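You operate a simulated robot arm through the tools that you are given. There is no shell and no other tool. Be economical: measure what you need, move in short steps, check, and stop when the job is done.

The job below is to be done with a simulated two-armed robot. You get a single attempt, and the scene is never put back.

TASK
Test the silver box's yard safety switch, then switch it back on.
Fine: one press of its yellow button drops it out; leave the other switch on; shut the lid again.
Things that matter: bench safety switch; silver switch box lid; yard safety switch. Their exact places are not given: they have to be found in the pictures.

The check looks at the end state, three seconds after you hand in, the way a careful person would. Anything else that was tipped, shoved, dropped, spilled or broken makes it a failure. A push-on lid holds only when it is set on centred and level and pressed home; a screw cap is set on level and turned clockwise until tight.

THE ROBOT
Two 7-joint arms with fingered hands on one trunk, on a base that drives. Base frame: it is fixed to the floor where the robot stands at the start and does not move with it; the origin is under the middle of the robot, x ahead of it, y to its left, z up. Lengths are in m, angles in degrees, forces in N, time in s.
The left shoulder is at the start at [0.02, 0.123, 1.562], the right one opposite. With the tool pointing down near the work surface each hand reaches from about 0.1 to 0.38 m from the robot's upright axis, wherever it stands, measured 20 degrees to its own side. Places, roughly: bench safety switch [0.3, 0, 1.2]; silver switch box lid [0.3, 0.1, 1.1]; yard safety switch [0.3, 0.1, 1.2]. Payload 2.4 kg a hand.
The tool frame of a hand sits at the grasp point between the pads (the TCP): z along the fingers, y along the line on which they close. The tips reach 0.017 m beyond it. The gripper opens to 0.088 m. The gripper's body begins 0.047 m behind the TCP. The gripper is a hand of 3 fingers: y runs from the thumb to the fingers, the wrist lies at [0, 0, -0.165] in the tool frame, and closing takes about 1.5 s.
Orientation is that of the tool frame in the base frame, as [roll, pitch, yaw] about the fixed x, y, z axes, in that order (R = Rz(yaw) Ry(pitch) Rx(roll)). With the fingers straight down and closing along the base's y, the tool's x points along the base's -x, its y along +y and its z along -z.

THE INTERFACE
- The arms move only by the tool send_rows. It takes "left_plan", "right_plan" or both (then of equal length, played together; a hand with none holds still); each is a list of rows, each a list of 7 numbers: the shift along the tool's x, y, z in m, then the turn, a rotation vector about the tool's x, y, z in rad, then the opening, from 0 (shut) to 1 (fully open). In form: [[x, y, z, rx, ry, rz, gripper], ...]. A call has 1 to 10 rows; each row shifts and turns the commanded pose from where the row before left it, along the tool's axes as they then stand. A row lasts 0.2 s, in which the tool goes at most 0.05 m and 8.6 degrees; a call with a longer step from one row to the next is refused whole, and so is a gripper value outside its range. Where a pose cannot be reached the arm comes as near as it can. A force on the tool above 40 N (or 10 N above the force at the start of the call, whichever is more), or a blocked arm, ends the call early, and 0.2 s more pass. Each finger travels about 0.045 m/s and halts on what it meets, pressing with about 33 N; the grip force reading is that of the motor and also rises with nothing between the fingers. The clock runs only during rows and for 0.2 s after the last one: add rows that do not move to give the fingers time. The reply holds the time, the measured pose of the TCP, the force on the tool along the base axes, the opening and the grip force, in the units named above and with some noise, with the torque about the TCP (base axes, N m) and any sound that the robot's microphone picked up.
- Cameras (640 x 400 px; columns grow to the right, rows downward): "scene" is now at [0.0374, 0.0094, 1.9923]; the picture's right is [0.14, -0.99, 0.00], its down [-0.92, -0.13, -0.36] and it looks along [0.36, 0.05, -0.93] (base axes); focal length 256 px, centre (320, 200). "left" rides on the left gripper at [-0.052, 0.004, -0.066] in its tool frame; the picture's right is [-0.08, -1.00, 0.00], its down [0.78, -0.07, -0.62] and it looks along [0.62, -0.05, 0.78] (tool axes); focal length 243 px, centre (320, 200). "right" rides on the right gripper at [0.052, 0.004, -0.066] in its tool frame; the picture's right is [-0.08, 1.00, 0.00], its down [-0.78, -0.07, -0.62] and it looks along [-0.62, -0.05, 0.78] (tool axes); focal length 243 px, centre (320, 200).
- snapshot(camera): a new picture of that camera. It takes no simulated time.
- lift_body(by): slides the trunk up (or, below 0, down) by that many m; the arms and the scene camera ride with it, the base frame stays. It gives what a move gives, with no picture.
- base_move(legs): drives the robot by 1 to 6 legs, each [ahead, left, turn to the left] in m, m and degrees, along the robot's own axes; the way and the turn of a leg run together, so that a leg with both is an arc; at most 1.5 m and 180 degrees a leg. The arms and the cameras ride along, it lands a little off, and it stops where it bumps. It gives what a move gives.
- hand_shape(shape, hand): the hand has 3 fingers and takes this shape, open, in about a second: jaw (thumb against the fingers, like two jaws); tri (thumb and two fingers); tip (a fingertip pinch); poke (one finger out to press); point (the index stretched); flat (the hand flat); cup (the hand cupped); fist (a fist). The gripper value then closes the fingers along that shape, each until it touches; the sizes above hold for jaw. It gives what a move gives, with no picture.
- head_to(pan, tilt): turns the head with the scene camera to pan (to the left, within 120 degrees either way) and tilt (down, from -29 to 69), counted from straight ahead of the robot. It gives what a move gives.
- point_at(camera, pixels): for up to 12 pixels [column, row] of the newest picture of that camera ("zoom" is the newest enlarged one), the place [x, y, z] in the base frame of the surface seen there, good to about 0.003 m. It takes no simulated time.
- inspect(camera, box): a new picture of the part [left, top, right, bottom] of that camera's present view, enlarged. It takes no simulated time.
- sign_off(): hands the job in; it is judged then, once.

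Keep the steps short. Do not move on a guess: measure, check each grasp and each placing, and mend mistakes. In all there are 80 turns and 70 pictures (those below and enlarged ones count). Leave the grippers open and the arms clear of the work at the hand-in unless told otherwise, and finish with a single line.

The tools are called after "Call:" as name(argument=value, ...) on one line, values as JSON. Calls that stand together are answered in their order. send_rows: Moves the arms, as the interface text tells. Its arguments: {"type":"object","properties":{"left_plan":{"type":"array"},"right_plan":{"type":"array"}},"required":[]} The other tools are called the same way: lift_body (by) slides the trunk up or down; hand_shape (shape, hand) gives the hand a shape; base_move (legs) drives the base; head_to (pan, tilt) turns the head that bears the scene camera; snapshot (camera) takes a picture; point_at (camera, pixels) gives the place of the surface under pixels of a picture; inspect (camera, box) takes an enlarged picture of a part of a camera's view; sign_off () hands the job in.

At the start:

```text
time_s: 0.0
left_tool_pos: [0.2305, 0.2297, 1.4042]
left_ee_rot: [-180.0, 0.0, -180.0]
left_wrist_force: [1.0, -0.3, -0.4]
left_ft_torque: [-0.02, 0.0, -0.01]
left_finger_gap: 0.0879
left_grip_force: 0.1
left_shape: jaw
right_tool_pos: [0.2757, -0.0213, 1.4126]
right_ee_rot: [180.0, 0.0, 179.9]
right_wrist_force: [0.0, -0.3, -0.5]
right_ft_torque: [-0.01, 0.02, 0.03]
right_finger_gap: 0.0879
right_grip_force: 0.1
right_shape: jaw
trunk travel left (down, up): [-0.775, 0.055]
robot x, y, heading: [0.0027, -0.0008, 0.1]
head pan, tilt: [7.8, 68.8]
```

scene: 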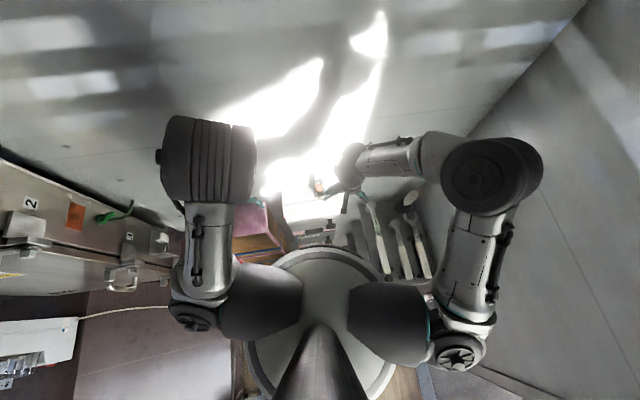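
right: 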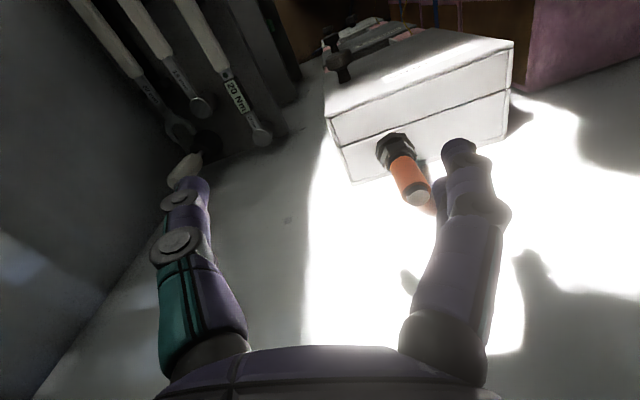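
left: 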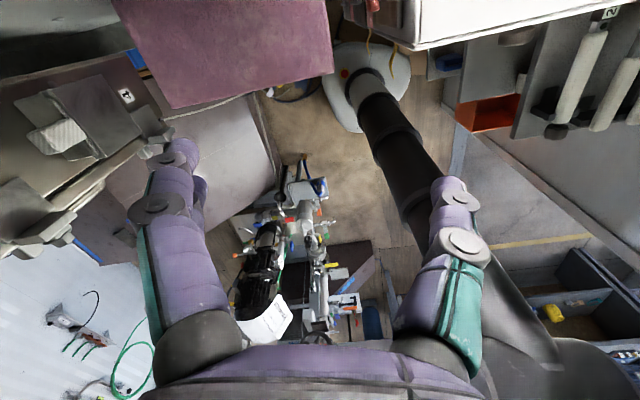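

The pictures show a box near the right hand, but the arms hide the view. I'll tilt the head up to see the place ahead.

Call:
head_to(pan=5, tilt=50)

Call:
snapshot(camera="scene")

Call:
inspect(camera="right", box=[300, 0, 540, 220])

```text
time_s: 0.8
left_tool_pos: [0.2303, 0.2298, 1.4031]
left_ee_rot: [180.0, -0.1, 180.0]
left_wrist_force: [-0.4, 0.0, -0.6]
left_ft_torque: [0.0, -0.03, 0.02]
left_finger_gap: 0.088
left_grip_force: 0.1
left_shape: jaw
right_tool_pos: [0.2742, -0.0219, 1.4111]
right_ee_rot: [-180.0, 0.0, -180.0]
right_wrist_force: [-0.6, 0.4, -0.8]
right_ft_torque: [-0.01, 0.02, -0.01]
right_finger_gap: 0.0878
right_grip_force: 0.0
right_shape: jaw
trunk travel left (down, up): [-0.775, 0.055]
robot x, y, heading: [-0.0024, 0.0011, 0.0]
head pan, tilt: [5.0, 50.0]
```

```text
66 pictures are left
```

scene: 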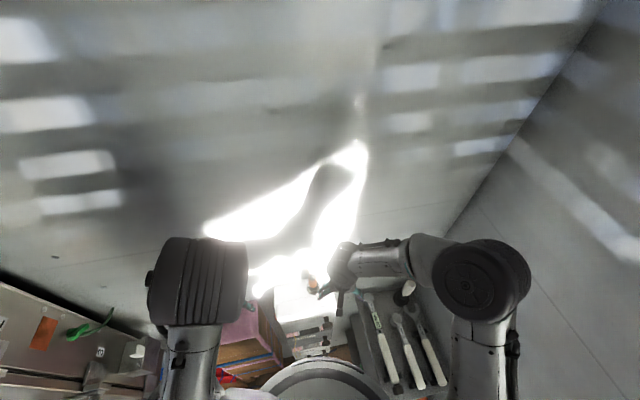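

```text
1.82 times, centred on (420, 110) of right
```

zoom: 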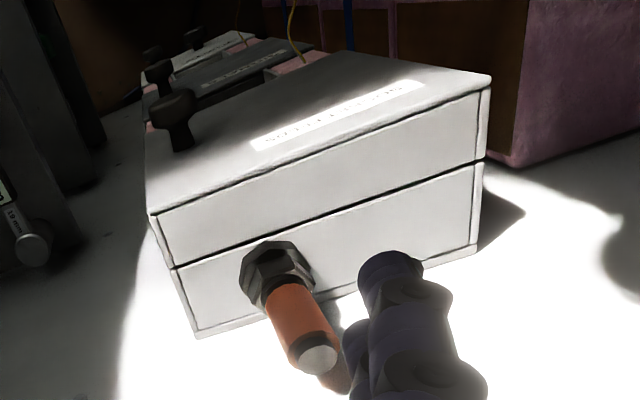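

The near-upside-down view makes the shape unclear; I'll measure points on the box in this zoom and in the scene picture.

Call:
point_at(camera="zoom", pixels=[[155, 220], [488, 85], [200, 335], [475, 250], [320, 360], [280, 265], [180, 135], [335, 55], [165, 120], [60, 350], [600, 250], [155, 55]])

Call:
inspect(camera="scene", box=[220, 250, 420, 390])

```text
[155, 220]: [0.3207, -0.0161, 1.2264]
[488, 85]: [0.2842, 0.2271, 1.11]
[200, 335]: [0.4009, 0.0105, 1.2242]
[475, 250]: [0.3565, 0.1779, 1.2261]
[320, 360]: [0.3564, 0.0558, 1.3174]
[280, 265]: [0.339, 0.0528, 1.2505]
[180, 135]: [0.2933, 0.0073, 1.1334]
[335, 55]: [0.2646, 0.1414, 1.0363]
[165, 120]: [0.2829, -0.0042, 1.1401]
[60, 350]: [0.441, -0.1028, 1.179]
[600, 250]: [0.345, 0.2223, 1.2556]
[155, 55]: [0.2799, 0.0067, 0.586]
```

```text
2.86 times, centred on (320, 320) of scene
```

zoom: 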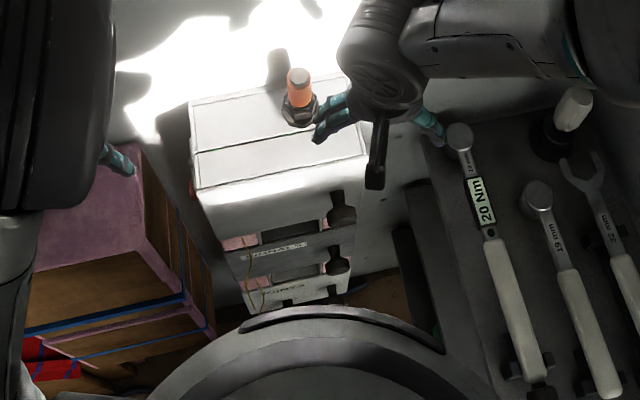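

The box hangs on the wall with its front towards me, top at z≈1.226, lamp on top to z≈1.32. I need a frontal view, so I check behind the robot before backing up.

Call:
head_to(pan=120, tilt=40)

Call:
snapshot(camera="scene")

Call:
head_to(pan=-120, tilt=40)

Call:
snapshot(camera="scene")

```text
time_s: 2.8
left_tool_pos: [0.2301, 0.2298, 1.404]
left_ee_rot: [-179.9, 0.1, -180.0]
left_wrist_force: [-0.7, 0.1, 0.1]
left_ft_torque: [0.0, -0.01, 0.02]
left_finger_gap: 0.0881
left_grip_force: 0.0
left_shape: jaw
right_tool_pos: [0.2758, -0.0219, 1.4111]
right_ee_rot: [-180.0, 0.0, 180.0]
right_wrist_force: [0.1, -0.1, -0.4]
right_ft_torque: [-0.02, 0.02, 0.0]
right_finger_gap: 0.0878
right_grip_force: 0.0
right_shape: jaw
trunk travel left (down, up): [-0.775, 0.055]
robot x, y, heading: [-0.0004, 0.001, -0.2]
head pan, tilt: [120.0, 40.0]
```

```text
63 pictures are left
```

scene: 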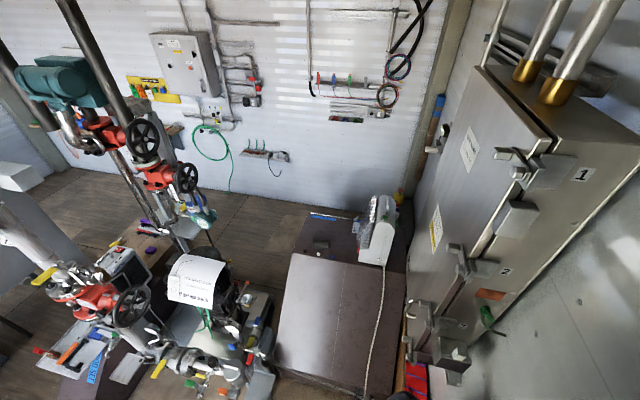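

```text
time_s: 6.2
left_tool_pos: [0.2303, 0.2293, 1.4049]
left_ee_rot: [179.9, 0.1, -179.9]
left_wrist_force: [-0.3, -0.6, 0.1]
left_ft_torque: [0.0, 0.01, 0.0]
left_finger_gap: 0.0877
left_grip_force: 0.1
left_shape: jaw
right_tool_pos: [0.2752, -0.0216, 1.4122]
right_ee_rot: [-179.9, 0.0, 179.9]
right_wrist_force: [-0.2, -0.4, -0.7]
right_ft_torque: [-0.01, 0.02, 0.0]
right_finger_gap: 0.0881
right_grip_force: 0.2
right_shape: jaw
trunk travel left (down, up): [-0.775, 0.055]
robot x, y, heading: [0.0002, -0.0016, 0.0]
head pan, tilt: [-120.0, 40.0]
```

```text
62 pictures are left
```

scene: 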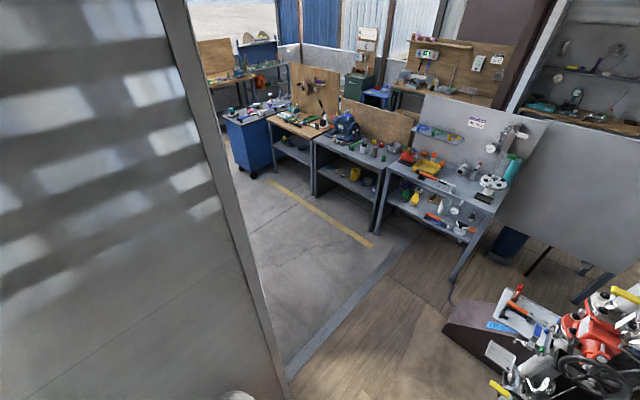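

There is open floor right behind, with the valve rig farther off. I'll measure how far it is.

Call:
point_at(camera="scene", pixels=[[460, 350], [500, 385], [390, 330], [600, 330], [280, 350]])

Call:
head_to(pan=0, tilt=60)

```text
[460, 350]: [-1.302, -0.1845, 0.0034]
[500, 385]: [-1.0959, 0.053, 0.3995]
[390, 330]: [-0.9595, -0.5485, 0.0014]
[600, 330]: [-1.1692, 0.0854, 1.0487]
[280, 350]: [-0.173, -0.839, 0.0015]
```

```text
time_s: 8.2
left_tool_pos: [0.2311, 0.23, 1.4042]
left_ee_rot: [180.0, 0.0, 180.0]
left_wrist_force: [0.3, -0.2, 0.2]
left_ft_torque: [0.0, 0.03, 0.0]
left_finger_gap: 0.0879
left_grip_force: 0.1
left_shape: jaw
right_tool_pos: [0.2739, -0.0236, 1.4124]
right_ee_rot: [180.0, 0.1, -180.0]
right_wrist_force: [-0.8, 0.6, 0.8]
right_ft_torque: [0.01, 0.01, -0.03]
right_finger_gap: 0.088
right_grip_force: 0.1
right_shape: jaw
trunk travel left (down, up): [-0.775, 0.055]
robot x, y, heading: [-0.0035, -0.0013, 0.1]
head pan, tilt: [0.0, 60.0]
```

The rig is about 1.1 m behind. I back 0.4 m straight and look at the box front.

Call:
base_move(legs=[[-0.4, 0, 0]])

Call:
snapshot(camera="scene")

Call:
snapshot(camera="right")

```text
time_s: 10.6
left_tool_pos: [-0.1663, 0.2289, 1.4037]
left_ee_rot: [179.9, 0.0, -179.8]
left_wrist_force: [1.1, -0.1, 0.2]
left_ft_torque: [0.0, -0.01, 0.02]
left_finger_gap: 0.0877
left_grip_force: 0.0
left_shape: jaw
right_tool_pos: [-0.1217, -0.0218, 1.4116]
right_ee_rot: [-180.0, 0.0, -179.8]
right_wrist_force: [0.0, -0.3, 0.3]
right_ft_torque: [0.03, 0.0, 0.0]
right_finger_gap: 0.0878
right_grip_force: 0.1
right_shape: jaw
trunk travel left (down, up): [-0.775, 0.055]
robot x, y, heading: [-0.3972, 0.0032, 0.3]
head pan, tilt: [0.0, 60.0]
```

```text
61 pictures are left
```

scene: 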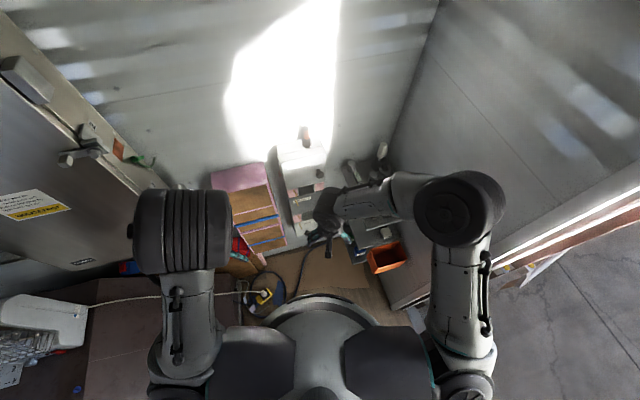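

```text
60 pictures are left
```

right: 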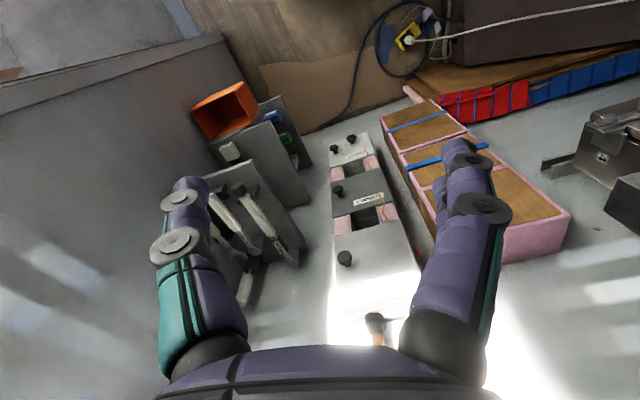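

Now I zoom the stack of boxes in the scene and right views.

Call:
inspect(camera="scene", box=[260, 120, 360, 250])

Call:
inspect(camera="right", box=[310, 120, 430, 350])

```text
3.08 times, centred on (310, 185) of scene
```

zoom: 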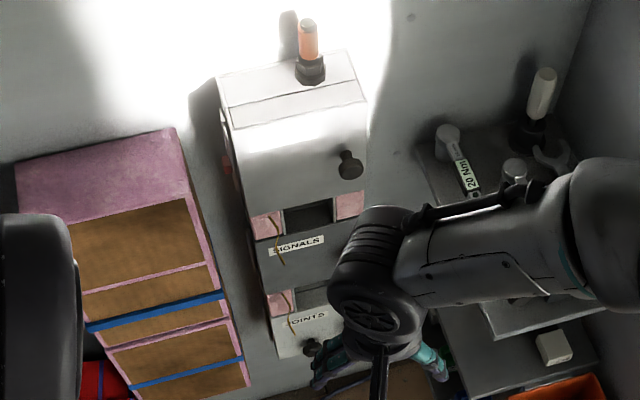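

```text
1.74 times, centred on (370, 235) of right
```

zoom: 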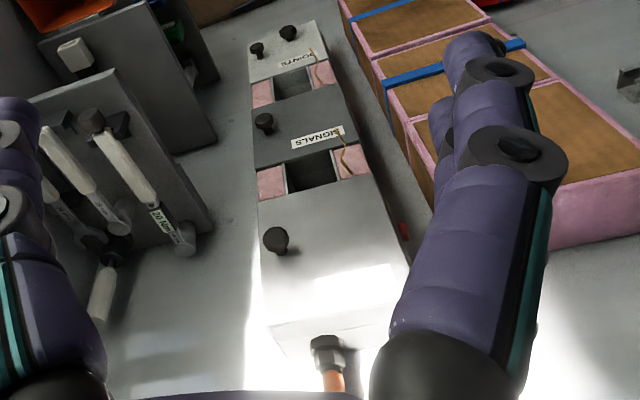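

The silver box is the top one, with a black knob on its right side and the front catching sun. I'll move the right hand aside 0.2 m to the right and lower the trunk 0.3 m for a frontal view.

Call:
send_rows(right_plan=[[0, -0.04, 0, 0, 0, 0, 1], [0, -0.04, 0, 0, 0, 0, 1], [0, -0.04, 0, 0, 0, 0, 1], [0, -0.04, 0, 0, 0, 0, 1], [0, -0.04, 0, 0, 0, 0, 1]])

Call:
lift_body(by=-0.3)

Call:
head_to(pan=5, tilt=40)

Call:
snapshot(camera="scene")

```text
time_s: 11.8
left_tool_pos: [-0.1681, 0.2288, 1.4043]
left_ee_rot: [179.9, 0.0, -179.7]
left_wrist_force: [-0.7, 1.0, -0.4]
left_ft_torque: [0.03, 0.01, -0.03]
left_finger_gap: 0.0881
left_grip_force: 0.0
left_shape: jaw
right_tool_pos: [-0.1223, -0.2225, 1.4126]
right_ee_rot: [179.9, 0.0, -179.7]
right_wrist_force: [0.3, -0.9, 0.0]
right_ft_torque: [-0.02, 0.01, -0.02]
right_finger_gap: 0.0879
right_grip_force: 0.0
right_shape: jaw
trunk travel left (down, up): [-0.775, 0.055]
robot x, y, heading: [-0.3981, 0.0006, 0.5]
head pan, tilt: [0.0, 60.0]
```

```text
time_s: 14.8
left_tool_pos: [-0.1672, 0.2292, 1.1037]
left_ee_rot: [-180.0, 0.0, -179.9]
left_wrist_force: [0.4, 0.1, 0.2]
left_ft_torque: [0.01, -0.02, -0.03]
left_finger_gap: 0.088
left_grip_force: 0.0
left_shape: jaw
right_tool_pos: [-0.121, -0.2225, 1.1125]
right_ee_rot: [180.0, -0.1, -179.8]
right_wrist_force: [-0.6, 0.6, -0.2]
right_ft_torque: [0.01, 0.04, 0.02]
right_finger_gap: 0.0878
right_grip_force: 0.1
right_shape: jaw
trunk travel left (down, up): [-0.475, 0.355]
robot x, y, heading: [-0.3988, -0.0, 0.4]
head pan, tilt: [0.0, 60.0]
```

```text
time_s: 15.7
left_tool_pos: [-0.166, 0.2286, 1.1043]
left_ee_rot: [-180.0, 0.0, -179.8]
left_wrist_force: [-1.0, -0.4, -0.1]
left_ft_torque: [0.0, -0.01, -0.03]
left_finger_gap: 0.0878
left_grip_force: 0.0
left_shape: jaw
right_tool_pos: [-0.1214, -0.2223, 1.1123]
right_ee_rot: [180.0, -0.1, -179.8]
right_wrist_force: [0.1, 0.4, 0.2]
right_ft_torque: [0.02, -0.01, -0.02]
right_finger_gap: 0.0875
right_grip_force: 0.1
right_shape: jaw
trunk travel left (down, up): [-0.475, 0.355]
robot x, y, heading: [-0.3974, 0.0024, -0.2]
head pan, tilt: [5.0, 40.0]
```

```text
57 pictures are left
```

scene: 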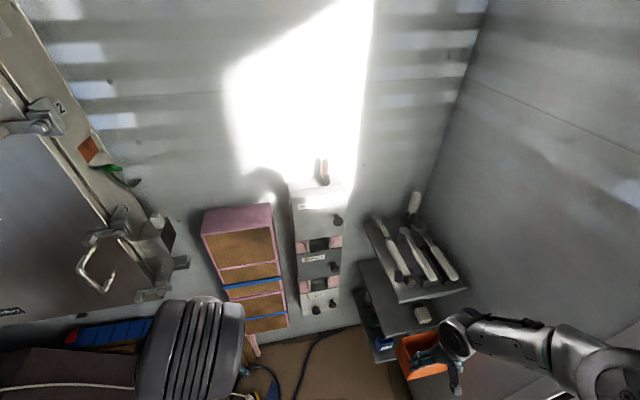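

Clear view. I zoom tightly on the stack.

Call:
inspect(camera="scene", box=[275, 150, 365, 235])

Call:
inspect(camera="scene", box=[275, 225, 365, 320])

```text
4.71 times, centred on (320, 192) of scene
```

zoom: 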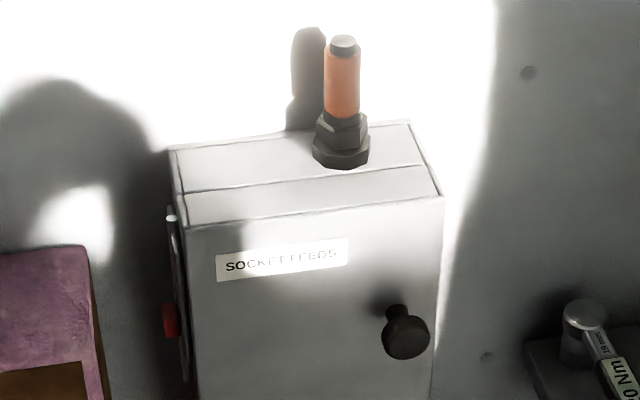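

```text
4.21 times, centred on (320, 272) of scene
```

zoom: 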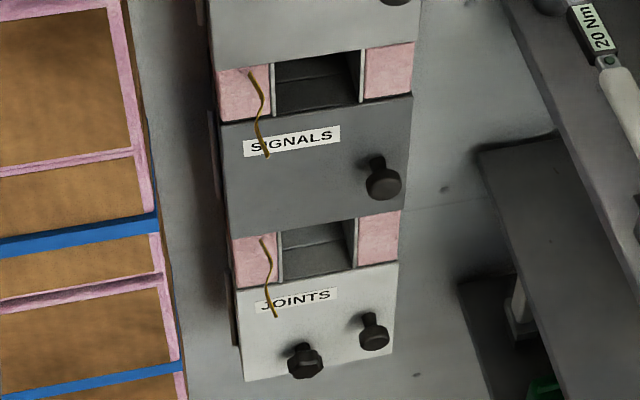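

Silver box "SOCKET FEEDS": knob on the right, a rod with something red on the left side. I'll measure these points.

Call:
inspect(camera="scene", box=[285, 180, 355, 250])

Call:
point_at(camera="scene", pixels=[[336, 220], [329, 222], [310, 230], [300, 225], [298, 240], [340, 240], [296, 204], [312, 206], [340, 200], [295, 218], [320, 245], [280, 245]])

```text
5.71 times, centred on (320, 215) of scene
```

zoom: 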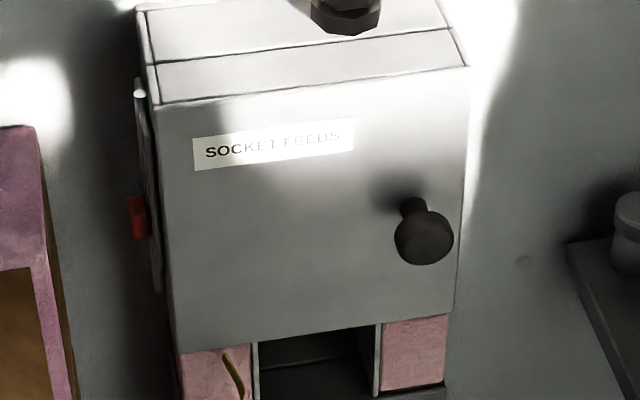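

```text
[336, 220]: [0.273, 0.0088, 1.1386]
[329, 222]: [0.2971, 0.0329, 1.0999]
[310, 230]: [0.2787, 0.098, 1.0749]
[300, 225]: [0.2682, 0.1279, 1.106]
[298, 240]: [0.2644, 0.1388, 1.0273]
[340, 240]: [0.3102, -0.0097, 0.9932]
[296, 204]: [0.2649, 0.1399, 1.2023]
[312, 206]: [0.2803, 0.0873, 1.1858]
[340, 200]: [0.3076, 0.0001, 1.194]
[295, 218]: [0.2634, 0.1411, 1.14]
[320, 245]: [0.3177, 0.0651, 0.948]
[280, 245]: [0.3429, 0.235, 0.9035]
```

The face is yawed: left edge ≈(0.265, 0.14), right edge ≈(0.308, 0.0), knob at ≈(0.273, 0.009, 1.139). I'll pitch both hands to point forward while moving ahead 0.25 m; this also lets the left camera look at the box's left side.

Call:
send_rows(left_plan=[[-0.025, 0, 0, 0, -0.148, 0, 1], [-0.0247, 0, 0.0037, 0, -0.148, 0, 1], [-0.0239, 0, 0.0073, 0, -0.148, 0, 1], [-0.0226, 0, 0.0108, 0, -0.148, 0, 1], [-0.0207, 0, 0.014, 0, -0.148, 0, 1], [-0.0184, 0, 0.0169, 0, -0.148, 0, 1], [-0.0157, 0, 0.0194, 0, -0.148, 0, 1], [-0.0127, 0, 0.0215, 0, -0.148, 0, 1], [-0.0094, 0, 0.0232, 0, -0.148, 0, 1], [-0.0058, 0, 0.0243, 0, -0.148, 0, 1]], right_plan=[[-0.025, 0, 0, 0, -0.148, 0, 1], [-0.0247, 0, 0.0037, 0, -0.148, 0, 1], [-0.0239, 0, 0.0073, 0, -0.148, 0, 1], [-0.0226, 0, 0.0108, 0, -0.148, 0, 1], [-0.0207, 0, 0.014, 0, -0.148, 0, 1], [-0.0184, 0, 0.0169, 0, -0.148, 0, 1], [-0.0157, 0, 0.0194, 0, -0.148, 0, 1], [-0.0127, 0, 0.0215, 0, -0.148, 0, 1], [-0.0094, 0, 0.0232, 0, -0.148, 0, 1], [-0.0058, 0, 0.0243, 0, -0.148, 0, 1]])

Call:
snapshot(camera="left")

Call:
snapshot(camera="right")

Call:
snapshot(camera="scene")

```text
time_s: 17.9
left_tool_pos: [0.0849, 0.2322, 1.1042]
left_ee_rot: [179.8, 85.0, 179.9]
left_wrist_force: [0.0, 0.8, 0.3]
left_ft_torque: [0.06, 0.0, -0.03]
left_finger_gap: 0.0877
left_grip_force: 0.0
left_shape: jaw
right_tool_pos: [0.1305, -0.2208, 1.1123]
right_ee_rot: [179.8, 84.8, -179.9]
right_wrist_force: [-0.6, 0.6, -0.7]
right_ft_torque: [0.03, -0.02, 0.04]
right_finger_gap: 0.088
right_grip_force: 0.0
right_shape: jaw
trunk travel left (down, up): [-0.475, 0.355]
robot x, y, heading: [-0.3969, -0.0008, 0.3]
head pan, tilt: [5.0, 40.0]
```

```text
53 pictures are left
```

left: 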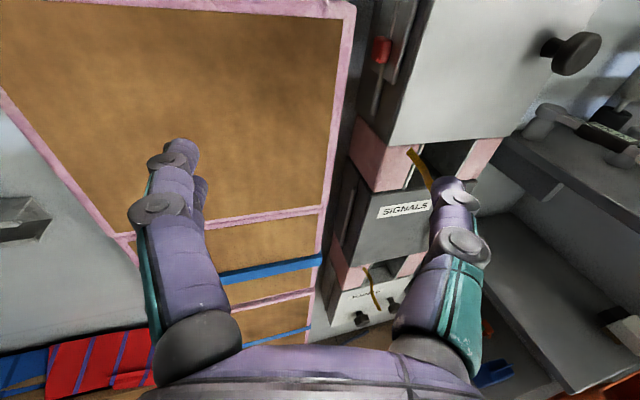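

```text
52 pictures are left
```

right: 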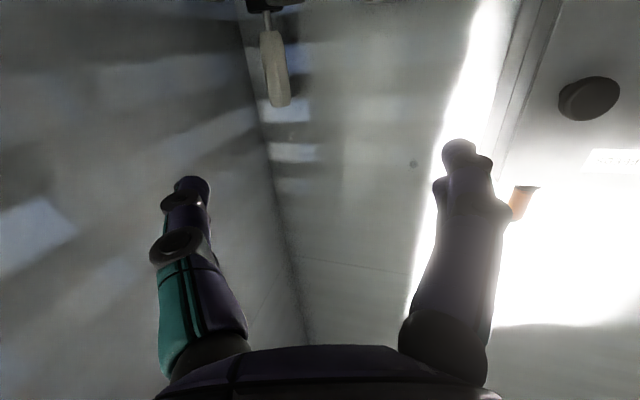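

```text
51 pictures are left
```

scene: 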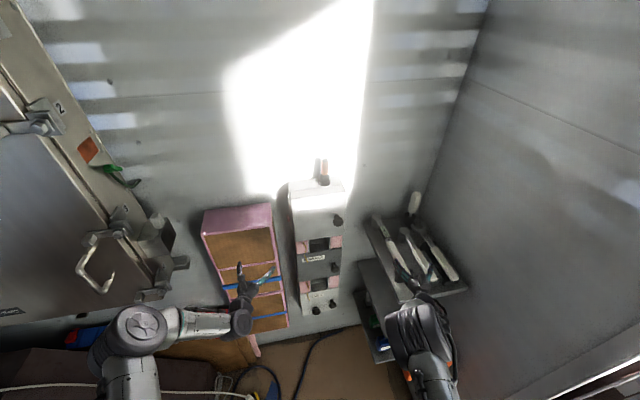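

Both hands point forward. I zoom on the red part at the left side of the box in the left view.

Call:
inspect(camera="left", box=[340, 0, 460, 160])

Call:
point_at(camera="left", pixels=[[381, 48], [398, 80], [393, 142], [376, 105], [573, 54], [548, 46], [436, 10], [495, 130], [570, 30], [580, 75]])

```text
2.50 times, centred on (400, 80) of left
```

zoom: 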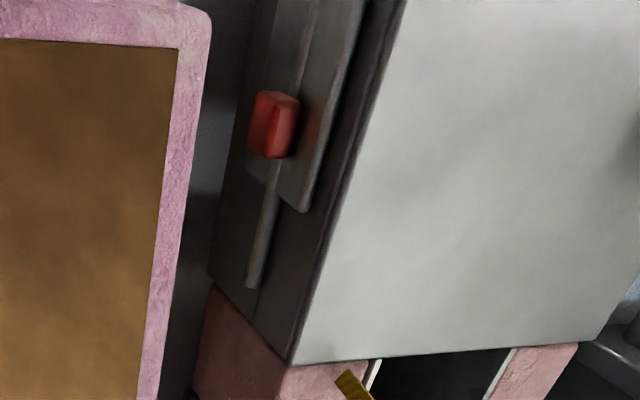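

```text
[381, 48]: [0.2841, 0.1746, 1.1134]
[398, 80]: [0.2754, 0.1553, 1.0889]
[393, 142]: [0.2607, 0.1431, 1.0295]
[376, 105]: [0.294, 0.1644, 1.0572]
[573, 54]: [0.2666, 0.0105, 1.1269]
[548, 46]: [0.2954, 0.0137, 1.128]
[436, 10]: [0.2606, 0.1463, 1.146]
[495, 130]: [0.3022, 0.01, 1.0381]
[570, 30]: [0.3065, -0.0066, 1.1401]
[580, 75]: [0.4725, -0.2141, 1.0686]
```

The left side holds a slotted plate with a rod and a red tab, maybe a latch. I need a closer look: left hand up 0.08, left 0.05, yawed right 24°.

Call:
send_rows(left_plan=[[-0.04, 0.02, 0, 0.14, 0, 0, 1], [-0.04, 0.02, 0, 0.14, 0, 0, 1], [0, 0.02, 0, 0.14, 0, 0, 1]])

Call:
inspect(camera="left", box=[200, 0, 440, 180])

```text
time_s: 18.7
left_tool_pos: [0.0998, 0.2919, 1.1819]
left_ee_rot: [-155.7, 84.9, -179.2]
left_wrist_force: [0.3, -0.9, -0.2]
left_ft_torque: [0.01, 0.01, -0.02]
left_finger_gap: 0.0876
left_grip_force: 0.0
left_shape: jaw
right_tool_pos: [0.1299, -0.2211, 1.1112]
right_ee_rot: [-179.7, 84.7, -179.5]
right_wrist_force: [0.2, -1.4, 0.1]
right_ft_torque: [0.0, 0.0, 0.04]
right_finger_gap: 0.0881
right_grip_force: 0.0
right_shape: jaw
trunk travel left (down, up): [-0.475, 0.355]
robot x, y, heading: [-0.3956, -0.0008, 0.3]
head pan, tilt: [5.0, 40.0]
```

```text
2.22 times, centred on (320, 90) of left
```

zoom: 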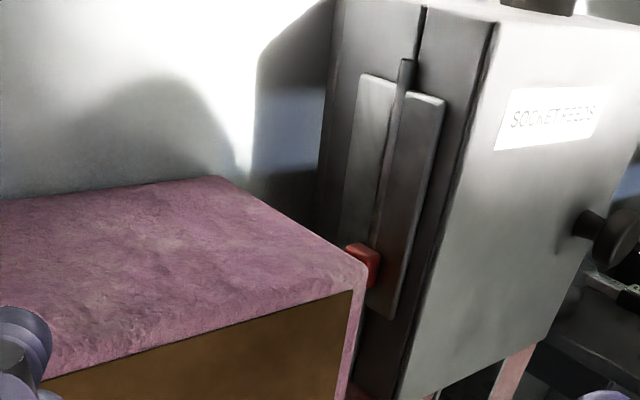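

It's a hinge on the left side (leaves and pin), so the lid swings open to the left. I move the right hand in front of the knob (≈0.27, 0.009, 1.133): first sideways, then yaw 17° left and level.

Call:
send_rows(right_plan=[[-0.004, 0.038, 0.01, 0, 0, 0, 1], [-0.004, 0.038, 0.01, 0, 0, 0, 1], [-0.004, 0.038, 0.01, 0, 0, 0, 1], [-0.004, 0.038, 0.01, 0, 0, 0, 1], [-0.004, 0.038, 0.01, 0, 0, 0, 1], [0, 0, 0, 0, -0.09, 0, 1], [0, 0, 0, -0.148, 0, 0, 1], [0, 0, 0, -0.148, 0, 0, 1]], left_plan=[[0, 0.02, -0.02, 0, 0, 0, 1], [0, 0.02, -0.02, 0, 0, 0, 1], [0, 0.02, -0.02, 0, 0, 0, 1], [0, 0.0, -0.02, 0, 0, 0, 1], [0, 0, 0, 0, 0, 0, 1], [0, 0, 0, 0, 0, 0, 1], [0, 0, 0, 0, 0, 0, 1], [0, 0, 0, 0, 0, 0, 1]])

Call:
snapshot(camera="right")

Call:
inspect(camera="scene", box=[270, 160, 400, 260])

```text
time_s: 20.5
left_tool_pos: [0.0509, 0.378, 1.188]
left_ee_rot: [-156.1, 84.9, -179.9]
left_wrist_force: [-0.1, 0.3, -0.2]
left_ft_torque: [0.02, -0.01, 0.02]
left_finger_gap: 0.0877
left_grip_force: 0.0
left_shape: jaw
right_tool_pos: [0.1791, -0.0312, 1.1277]
right_ee_rot: [125.7, 89.9, 143.0]
right_wrist_force: [0.0, 0.2, 0.4]
right_ft_torque: [-0.02, 0.01, 0.02]
right_finger_gap: 0.0882
right_grip_force: 0.0
right_shape: jaw
trunk travel left (down, up): [-0.475, 0.355]
robot x, y, heading: [-0.394, 0.0026, 0.4]
head pan, tilt: [5.0, 40.0]
```

```text
48 pictures are left
```

right: 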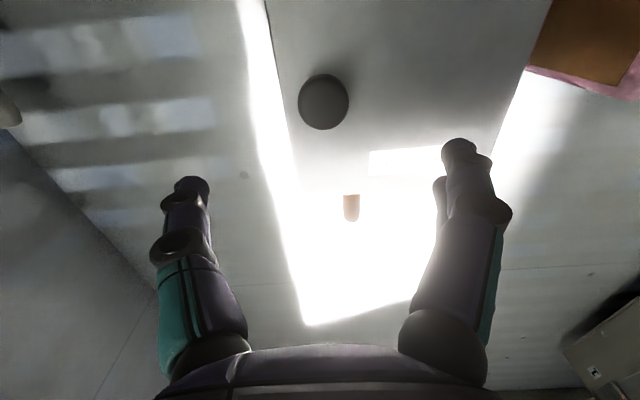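

```text
4.00 times, centred on (335, 210) of scene
```

zoom: 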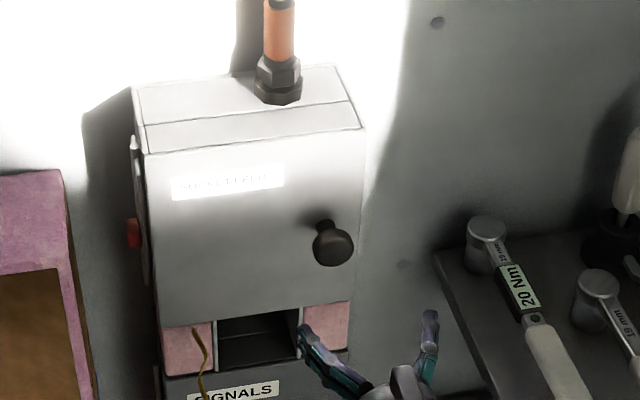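

The knob sits between the fingers' lines at right view (323,101). I measure it with a few pixels.

Call:
point_at(camera="right", pixels=[[323, 101], [303, 101], [343, 101], [323, 80], [323, 122], [400, 60], [400, 110], [290, 150]])

```text
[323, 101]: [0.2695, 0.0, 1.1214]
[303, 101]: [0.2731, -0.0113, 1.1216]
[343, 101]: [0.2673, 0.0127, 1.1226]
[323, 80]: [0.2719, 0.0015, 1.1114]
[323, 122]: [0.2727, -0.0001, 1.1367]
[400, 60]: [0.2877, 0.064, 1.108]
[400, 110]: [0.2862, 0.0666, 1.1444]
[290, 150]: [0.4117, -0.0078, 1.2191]
```

Knob centre ≈(0.270, 0.001, 1.124), ~0.028 wide. I advance 0.10 along the hand axis with small corrections, then close.

Call:
send_rows(right_plan=[[0.004, 0.004, 0.03, 0, 0, 0, 1], [0, 0, 0.03, 0, 0, 0, 1], [0, 0, 0.025, 0, 0, 0, 1], [0, 0, 0.015, 0, 0, 0, 1], [0, 0, 0, 0, 0, 0, 1]])

Call:
snapshot(camera="right")

Call:
inspect(camera="scene", box=[270, 160, 400, 260])

```text
time_s: 21.7
left_tool_pos: [0.0497, 0.3791, 1.1882]
left_ee_rot: [-156.0, 84.8, -179.8]
left_wrist_force: [0.1, -0.2, 0.4]
left_ft_torque: [0.01, -0.01, 0.03]
left_finger_gap: 0.0879
left_grip_force: 0.0
left_shape: jaw
right_tool_pos: [0.2073, -0.0179, 1.125]
right_ee_rot: [176.1, 89.9, -166.8]
right_wrist_force: [0.2, -0.4, 0.6]
right_ft_torque: [-0.02, 0.02, 0.0]
right_finger_gap: 0.0879
right_grip_force: 0.2
right_shape: jaw
right hand out of reach, approached as far as the arm can: row 2, 3, 4
trunk travel left (down, up): [-0.475, 0.355]
robot x, y, heading: [-0.4043, -0.0022, 0.2]
head pan, tilt: [5.0, 40.0]
```

```text
46 pictures are left
```

right: 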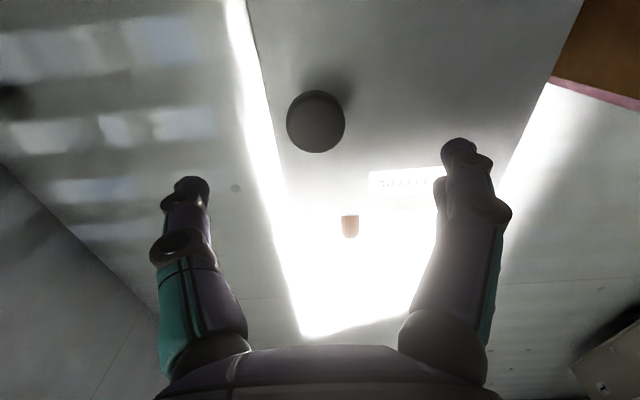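

```text
4.00 times, centred on (335, 210) of scene
```

zoom: 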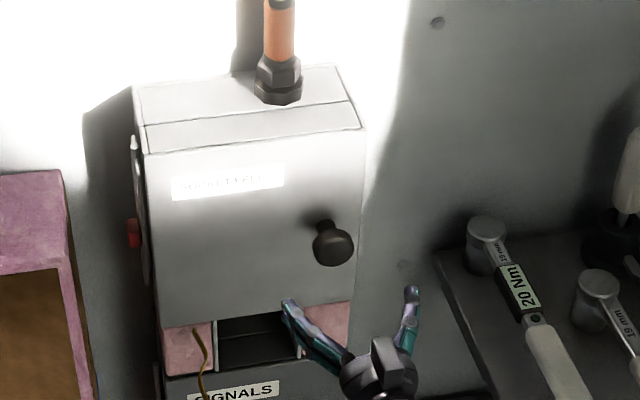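

The arm ran out of reach at x≈0.207. I'll retract both hands 0.1 m and drive the base ahead 0.18 m.

Call:
send_rows(right_plan=[[0, 0, -0.035, 0, 0, 0, 1], [0, 0, -0.035, 0, 0, 0, 1], [0, 0, -0.035, 0, 0, 0, 1], [0, 0, -0.03, 0, 0, 0, 1]], left_plan=[[0, 0, -0.035, 0, 0, 0, 1], [0, 0, -0.035, 0, 0, 0, 1], [0, 0, -0.035, 0, 0, 0, 1], [0, 0, -0.0, 0, 0, 0, 1]])

Call:
base_move(legs=[[0.18, 0, 0]])

Call:
snapshot(camera="right")

Call:
head_to(pan=8, tilt=48)

Call:
snapshot(camera="scene")

```text
time_s: 22.7
left_tool_pos: [-0.0464, 0.4206, 1.1968]
left_ee_rot: [-156.1, 84.7, -180.0]
left_wrist_force: [-0.1, -0.7, -0.2]
left_ft_torque: [-0.01, -0.02, -0.01]
left_finger_gap: 0.0877
left_grip_force: 0.0
left_shape: jaw
right_tool_pos: [0.0777, -0.0571, 1.1263]
right_ee_rot: [3.8, 89.9, 21.0]
right_wrist_force: [0.1, -0.2, -0.8]
right_ft_torque: [0.02, -0.01, -0.01]
right_finger_gap: 0.0877
right_grip_force: 0.1
right_shape: jaw
trunk travel left (down, up): [-0.475, 0.355]
robot x, y, heading: [-0.3972, -0.0014, 0.4]
head pan, tilt: [5.0, 40.0]
```

```text
time_s: 24.2
left_tool_pos: [0.1376, 0.422, 1.1956]
left_ee_rot: [-155.9, 84.8, -179.8]
left_wrist_force: [1.0, 0.7, -0.7]
left_ft_torque: [0.0, 0.07, 0.02]
left_finger_gap: 0.0879
left_grip_force: 0.1
left_shape: jaw
right_tool_pos: [0.2604, -0.055, 1.1266]
right_ee_rot: [169.8, 89.9, -173.1]
right_wrist_force: [0.8, 0.1, -0.2]
right_ft_torque: [-0.01, 0.0, 0.0]
right_finger_gap: 0.0882
right_grip_force: 0.0
right_shape: jaw
trunk travel left (down, up): [-0.475, 0.355]
robot x, y, heading: [-0.2173, -0.0013, 0.4]
head pan, tilt: [5.0, 40.0]
```

```text
44 pictures are left
```

right: 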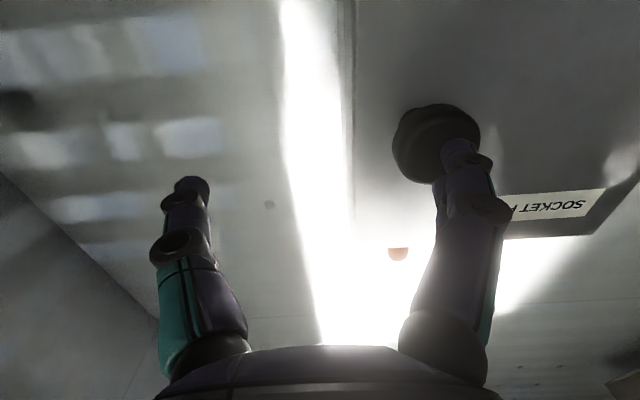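

```text
time_s: 24.9
left_tool_pos: [0.1359, 0.4211, 1.1956]
left_ee_rot: [-156.0, 84.8, -179.9]
left_wrist_force: [0.3, -1.1, 0.6]
left_ft_torque: [-0.01, -0.01, 0.01]
left_finger_gap: 0.0878
left_grip_force: 0.0
left_shape: jaw
right_tool_pos: [0.2606, -0.0564, 1.1265]
right_ee_rot: [-178.0, 89.9, -160.7]
right_wrist_force: [0.6, 0.2, -0.6]
right_ft_torque: [-0.02, 0.01, 0.03]
right_finger_gap: 0.0877
right_grip_force: 0.0
right_shape: jaw
trunk travel left (down, up): [-0.475, 0.355]
robot x, y, heading: [-0.2157, -0.0011, -0.1]
head pan, tilt: [8.0, 48.0]
```

```text
43 pictures are left
```

scene: 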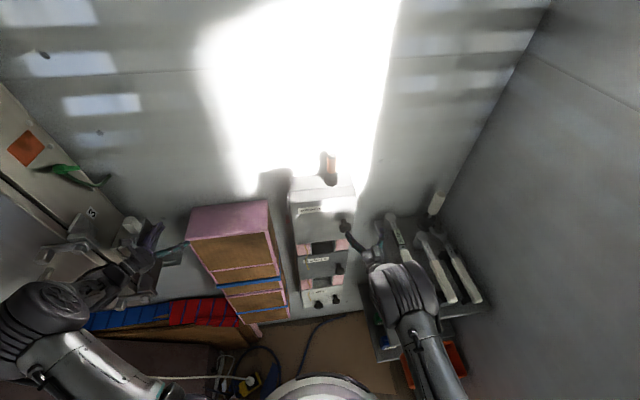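

The hand is now beside the knob, 0.05 too far right. I back off 0.06, shift left 0.052, then look before advancing.

Call:
send_rows(right_plan=[[0, 0, -0.03, 0, 0, 0, 1], [0, 0, -0.03, 0, 0, 0, 1], [0.002, 0.026, 0, 0, 0, 0, 1], [0, 0.026, 0, 0, 0, 0, 1], [0, 0, 0.03, 0, 0, 0, 1], [0, 0, 0, 0, 0, 0, 1]])

Call:
snapshot(camera="right")

Call:
point_at(camera="right", pixels=[[320, 130], [310, 130], [330, 130], [320, 115], [320, 145]])

```text
time_s: 26.3
left_tool_pos: [0.1365, 0.4214, 1.1974]
left_ee_rot: [-155.9, 84.8, -179.8]
left_wrist_force: [-0.2, -0.1, 0.5]
left_ft_torque: [-0.02, -0.02, 0.03]
left_finger_gap: 0.0878
left_grip_force: 0.0
left_shape: jaw
right_tool_pos: [0.2143, -0.015, 1.1239]
right_ee_rot: [15.0, 90.0, 32.3]
right_wrist_force: [-0.1, 0.6, -0.2]
right_ft_torque: [-0.03, -0.01, 0.0]
right_finger_gap: 0.088
right_grip_force: 0.0
right_shape: jaw
trunk travel left (down, up): [-0.475, 0.355]
robot x, y, heading: [-0.2167, 0.001, -0.2]
head pan, tilt: [8.0, 48.0]
```

```text
42 pictures are left
```

right: 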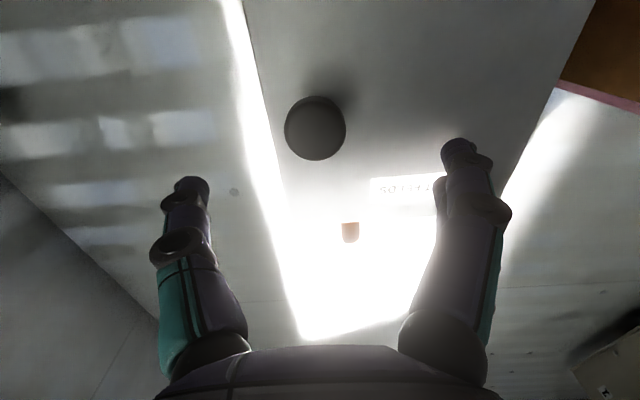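

```text
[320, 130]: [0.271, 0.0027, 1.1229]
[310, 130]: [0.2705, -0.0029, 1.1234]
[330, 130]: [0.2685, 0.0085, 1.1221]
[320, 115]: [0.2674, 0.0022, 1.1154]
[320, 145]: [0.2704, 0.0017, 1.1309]
```

Aligned (knob centred). Advance 0.064 and close the fingers.

Call:
send_rows(right_plan=[[0, 0, 0.03, 0, 0, 0, 1], [0, 0, 0.02, 0, 0, 0, 1], [0, 0, 0.014, 0, 0, 0, 1], [0, 0, 0, 0, 0, 0, 0.3], [0, 0, 0, 0, 0, 0, 0.3], [0, 0, 0, 0, 0, 0, 0.1], [0, 0, 0, 0, 0, 0, 0.1], [0, 0, 0, 0, 0, 0, 0], [0, 0, 0, 0, 0, 0, 0], [0, 0, 0, 0, 0, 0, 0]])

Call:
snapshot(camera="right")

```text
time_s: 28.5
left_tool_pos: [0.1357, 0.4206, 1.1959]
left_ee_rot: [-155.7, 84.7, -179.5]
left_wrist_force: [0.2, 0.3, -0.4]
left_ft_torque: [-0.02, 0.0, 0.0]
left_finger_gap: 0.0881
left_grip_force: 0.1
left_shape: jaw
right_tool_pos: [0.2765, 0.005, 1.1223]
right_ee_rot: [177.0, 89.9, -165.8]
right_wrist_force: [-0.7, 2.4, -4.2]
right_ft_torque: [0.21, 0.06, 0.1]
right_finger_gap: 0.0133
right_grip_force: 32.9
right_shape: jaw
trunk travel left (down, up): [-0.475, 0.355]
robot x, y, heading: [-0.2192, 0.0009, 0.5]
head pan, tilt: [8.0, 48.0]
```

```text
41 pictures are left
```

right: 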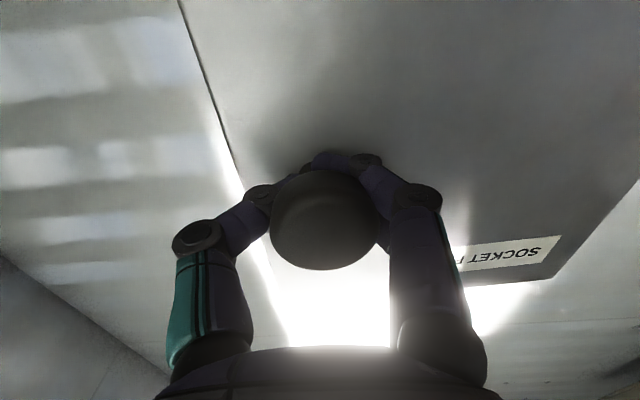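

The fingers hold the knob's stem (gap 0.013). I pull along the lid's arc (hinge at about (0.29, 0.16)) by 0.3 rad, and watch force.

Call:
send_rows(right_plan=[[0, 0.003, -0.0072, 0.05, 0, 0, 0], [0, 0.003, -0.0072, 0.05, 0, 0, 0], [0, 0.0058, -0.0144, 0.1, 0, 0, 0], [0, 0.0058, -0.0144, 0.1, 0, 0, 0], [0, 0, 0, 0, 0, 0, 0]])

Call:
inspect(camera="scene", box=[260, 130, 400, 260])

```text
time_s: 29.7
left_tool_pos: [0.1369, 0.4246, 1.1954]
left_ee_rot: [-154.7, 84.8, -178.6]
left_wrist_force: [0.3, 0.0, 0.2]
left_ft_torque: [-0.02, -0.02, -0.02]
left_finger_gap: 0.0879
left_grip_force: 0.0
left_shape: jaw
right_tool_pos: [0.2318, 0.0157, 1.1232]
right_ee_rot: [-131.7, 89.8, -131.7]
right_wrist_force: [4.6, 13.3, -3.5]
right_ft_torque: [0.15, -0.02, 0.18]
right_finger_gap: 0.012
right_grip_force: 32.7
right_shape: jaw
trunk travel left (down, up): [-0.475, 0.355]
robot x, y, heading: [-0.2156, 0.0004, 0.4]
head pan, tilt: [8.0, 48.0]
```

```text
3.08 times, centred on (330, 195) of scene
```

zoom: 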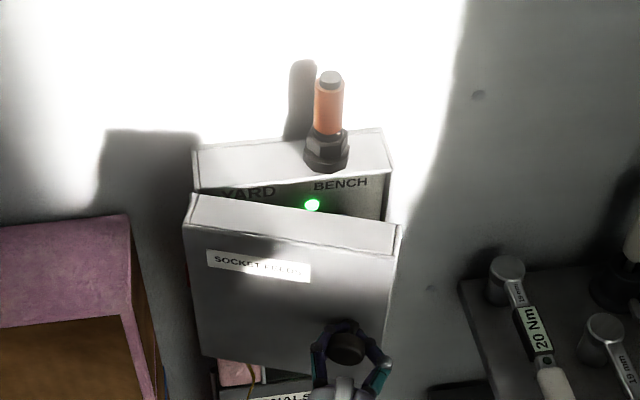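

The lid is opening; inside I see YARD (left), BENCH (right) and a green light. Sideways force 13 N suggests more leftward travel; I continue with that correction.

Call:
send_rows(right_plan=[[0, 0.01, -0.0144, 0.1, 0, 0, 0], [0, 0.0075, -0.0144, 0.1, 0, 0, 0], [0, 0.0075, -0.0144, 0.1, 0, 0, 0], [0, 0.0075, -0.0144, 0.1, 0, 0, 0], [0, 0, 0, 0, 0, 0, 0]])

Call:
inspect(camera="scene", box=[240, 130, 400, 270])

```text
time_s: 30.9
left_tool_pos: [0.1368, 0.4214, 1.1959]
left_ee_rot: [-155.6, 84.7, -179.4]
left_wrist_force: [0.0, -0.3, 0.4]
left_ft_torque: [0.01, 0.02, 0.04]
left_finger_gap: 0.088
left_grip_force: 0.0
left_shape: jaw
right_tool_pos: [0.1805, 0.0532, 1.1247]
right_ee_rot: [-137.3, 89.7, -160.2]
right_wrist_force: [2.0, 3.3, -10.2]
right_ft_torque: [0.13, -0.1, 0.21]
right_finger_gap: 0.0121
right_grip_force: 32.7
right_shape: jaw
trunk travel left (down, up): [-0.475, 0.355]
robot x, y, heading: [-0.2135, -0.003, 0.5]
head pan, tilt: [8.0, 48.0]
```

```text
2.86 times, centred on (320, 200) of scene
```

zoom: 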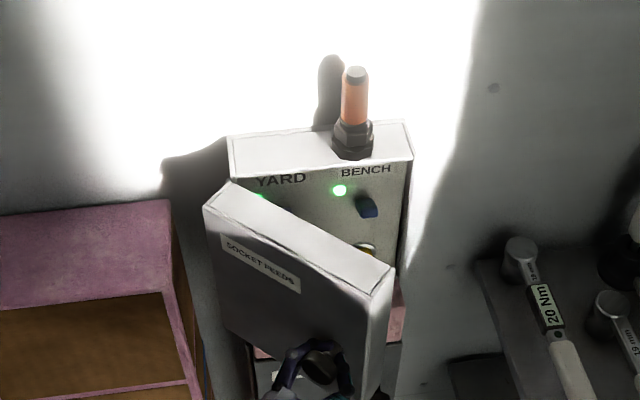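

About 40° open. Continue 0.4 rad more, slightly lower.

Call:
send_rows(right_plan=[[0.002, 0.0075, -0.0144, 0.1, 0, 0, 0], [0, 0.0075, -0.0144, 0.1, 0, 0, 0], [0, 0.0075, -0.0144, 0.1, 0, 0, 0], [0, 0.0075, -0.0144, 0.1, 0, 0, 0], [0, 0, 0, 0, 0, 0, 0]])

Call:
inspect(camera="scene", box=[240, 130, 400, 270])

```text
time_s: 32.1
left_tool_pos: [0.1373, 0.4208, 1.1961]
left_ee_rot: [-155.9, 84.9, -179.7]
left_wrist_force: [0.3, 0.1, -0.9]
left_ft_torque: [-0.02, 0.01, -0.01]
left_finger_gap: 0.0879
left_grip_force: 0.1
left_shape: jaw
right_tool_pos: [0.1763, 0.0594, 1.1227]
right_ee_rot: [-153.9, 90.0, -179.6]
right_wrist_force: [-0.6, 0.0, 0.3]
right_ft_torque: [0.14, -0.12, 0.19]
right_finger_gap: 0.012
right_grip_force: 32.8
right_shape: jaw
right hand out of reach, approached as far as the arm can: row 1, 2, 3, 4
trunk travel left (down, up): [-0.475, 0.355]
robot x, y, heading: [-0.2139, -0.0032, 0.1]
head pan, tilt: [8.0, 48.0]
```

```text
2.86 times, centred on (320, 200) of scene
```

zoom: 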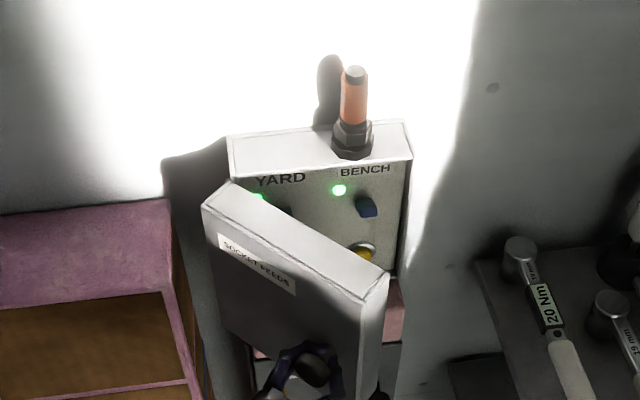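

The wrist is at its limit. I release the knob, back off, and will push the lid's inner edge instead.

Call:
send_rows(right_plan=[[0, 0, 0, 0, 0, 0, 0.6], [0, 0, 0, 0, 0, 0, 0.8], [0, 0, 0, 0, 0, 0, 1], [0, 0, 0, 0, 0, 0, 1], [0, 0, 0, 0, 0, 0, 1], [0, 0, 0, 0, 0, 0, 1], [0, 0, -0.03, 0, 0, 0, 1], [0, 0, -0.03, 0, 0, 0, 1], [0, 0, -0.02, 0, 0, 0, 1]])

Call:
snapshot(camera="scene")

```text
time_s: 34.1
left_tool_pos: [0.1361, 0.421, 1.1961]
left_ee_rot: [-155.9, 84.8, -179.7]
left_wrist_force: [-0.7, -0.8, 0.4]
left_ft_torque: [-0.02, 0.0, 0.0]
left_finger_gap: 0.0878
left_grip_force: 0.0
left_shape: jaw
right_tool_pos: [0.1762, 0.065, 1.1183]
right_ee_rot: [-161.7, 89.9, 172.7]
right_wrist_force: [0.4, 0.2, 0.8]
right_ft_torque: [-0.02, -0.01, -0.01]
right_finger_gap: 0.088
right_grip_force: 0.0
right_shape: jaw
right hand out of reach, approached as far as the arm can: row 7, 8, 9
trunk travel left (down, up): [-0.475, 0.355]
robot x, y, heading: [-0.217, -0.0002, -0.0]
head pan, tilt: [8.0, 48.0]
```

```text
37 pictures are left
```

scene: 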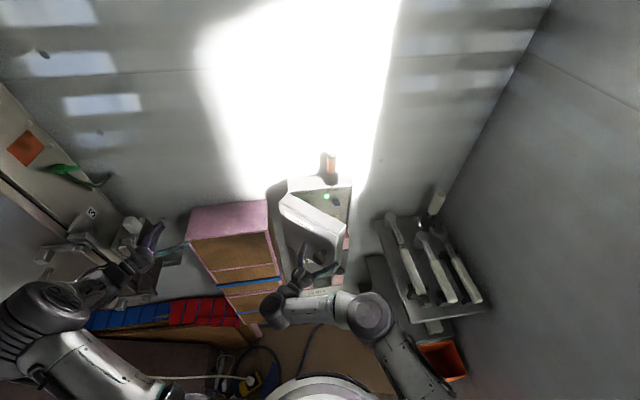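

The arm cannot back along that line, so I drive the base 0.1 m straight back to clear the knob; then move the left hand to check its clearance.

Call:
base_move(legs=[[-0.1, 0, 0]])

Call:
snapshot(camera="scene")

```text
time_s: 35.2
left_tool_pos: [0.0345, 0.4202, 1.1965]
left_ee_rot: [-155.9, 84.9, -179.7]
left_wrist_force: [-0.3, 0.7, 0.3]
left_ft_torque: [0.0, 0.01, 0.02]
left_finger_gap: 0.088
left_grip_force: 0.1
left_shape: jaw
right_tool_pos: [0.075, 0.064, 1.1202]
right_ee_rot: [-173.5, 89.9, 160.9]
right_wrist_force: [0.2, 0.2, -0.4]
right_ft_torque: [-0.02, 0.0, 0.0]
right_finger_gap: 0.0877
right_grip_force: 0.1
right_shape: jaw
trunk travel left (down, up): [-0.475, 0.355]
robot x, y, heading: [-0.3154, 0.0009, 0.3]
head pan, tilt: [8.0, 48.0]
```

```text
36 pictures are left
```

scene: 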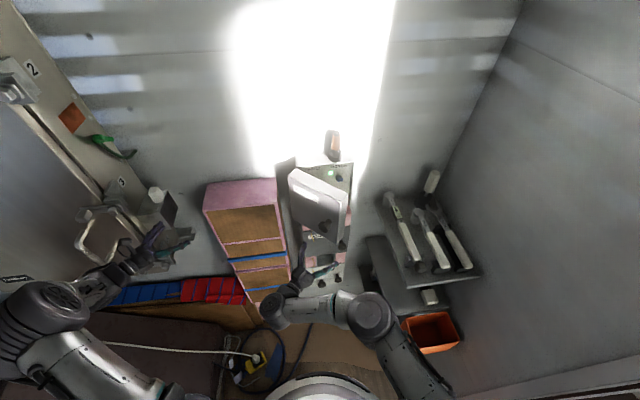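

Free of the knob. I zoom to measure the lid's free edge and the inside parts.

Call:
inspect(camera="scene", box=[275, 145, 375, 245])

Call:
point_at(camera="scene", pixels=[[346, 210], [345, 190], [341, 175], [330, 173], [339, 178], [348, 186], [320, 185], [292, 176], [346, 235], [311, 200], [337, 194], [306, 172]])

```text
4.00 times, centred on (325, 195) of scene
```

zoom: 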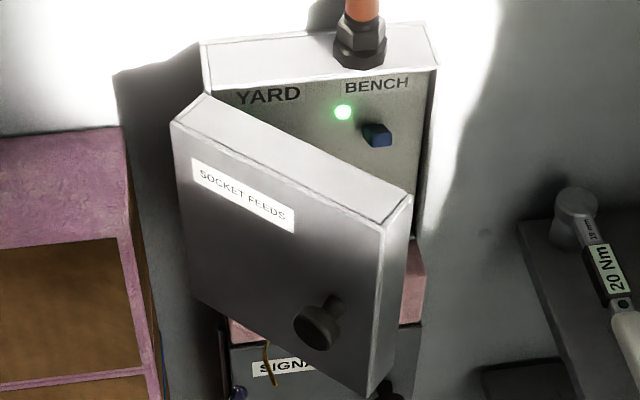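

```text
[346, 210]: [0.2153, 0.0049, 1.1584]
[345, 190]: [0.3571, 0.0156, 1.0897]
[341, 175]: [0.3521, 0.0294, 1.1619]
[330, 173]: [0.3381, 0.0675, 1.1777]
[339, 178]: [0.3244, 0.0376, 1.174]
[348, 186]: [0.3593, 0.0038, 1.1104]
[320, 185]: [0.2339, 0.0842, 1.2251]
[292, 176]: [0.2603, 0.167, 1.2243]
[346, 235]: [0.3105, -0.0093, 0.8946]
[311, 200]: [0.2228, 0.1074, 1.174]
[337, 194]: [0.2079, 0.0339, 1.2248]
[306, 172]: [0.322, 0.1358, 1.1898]
```

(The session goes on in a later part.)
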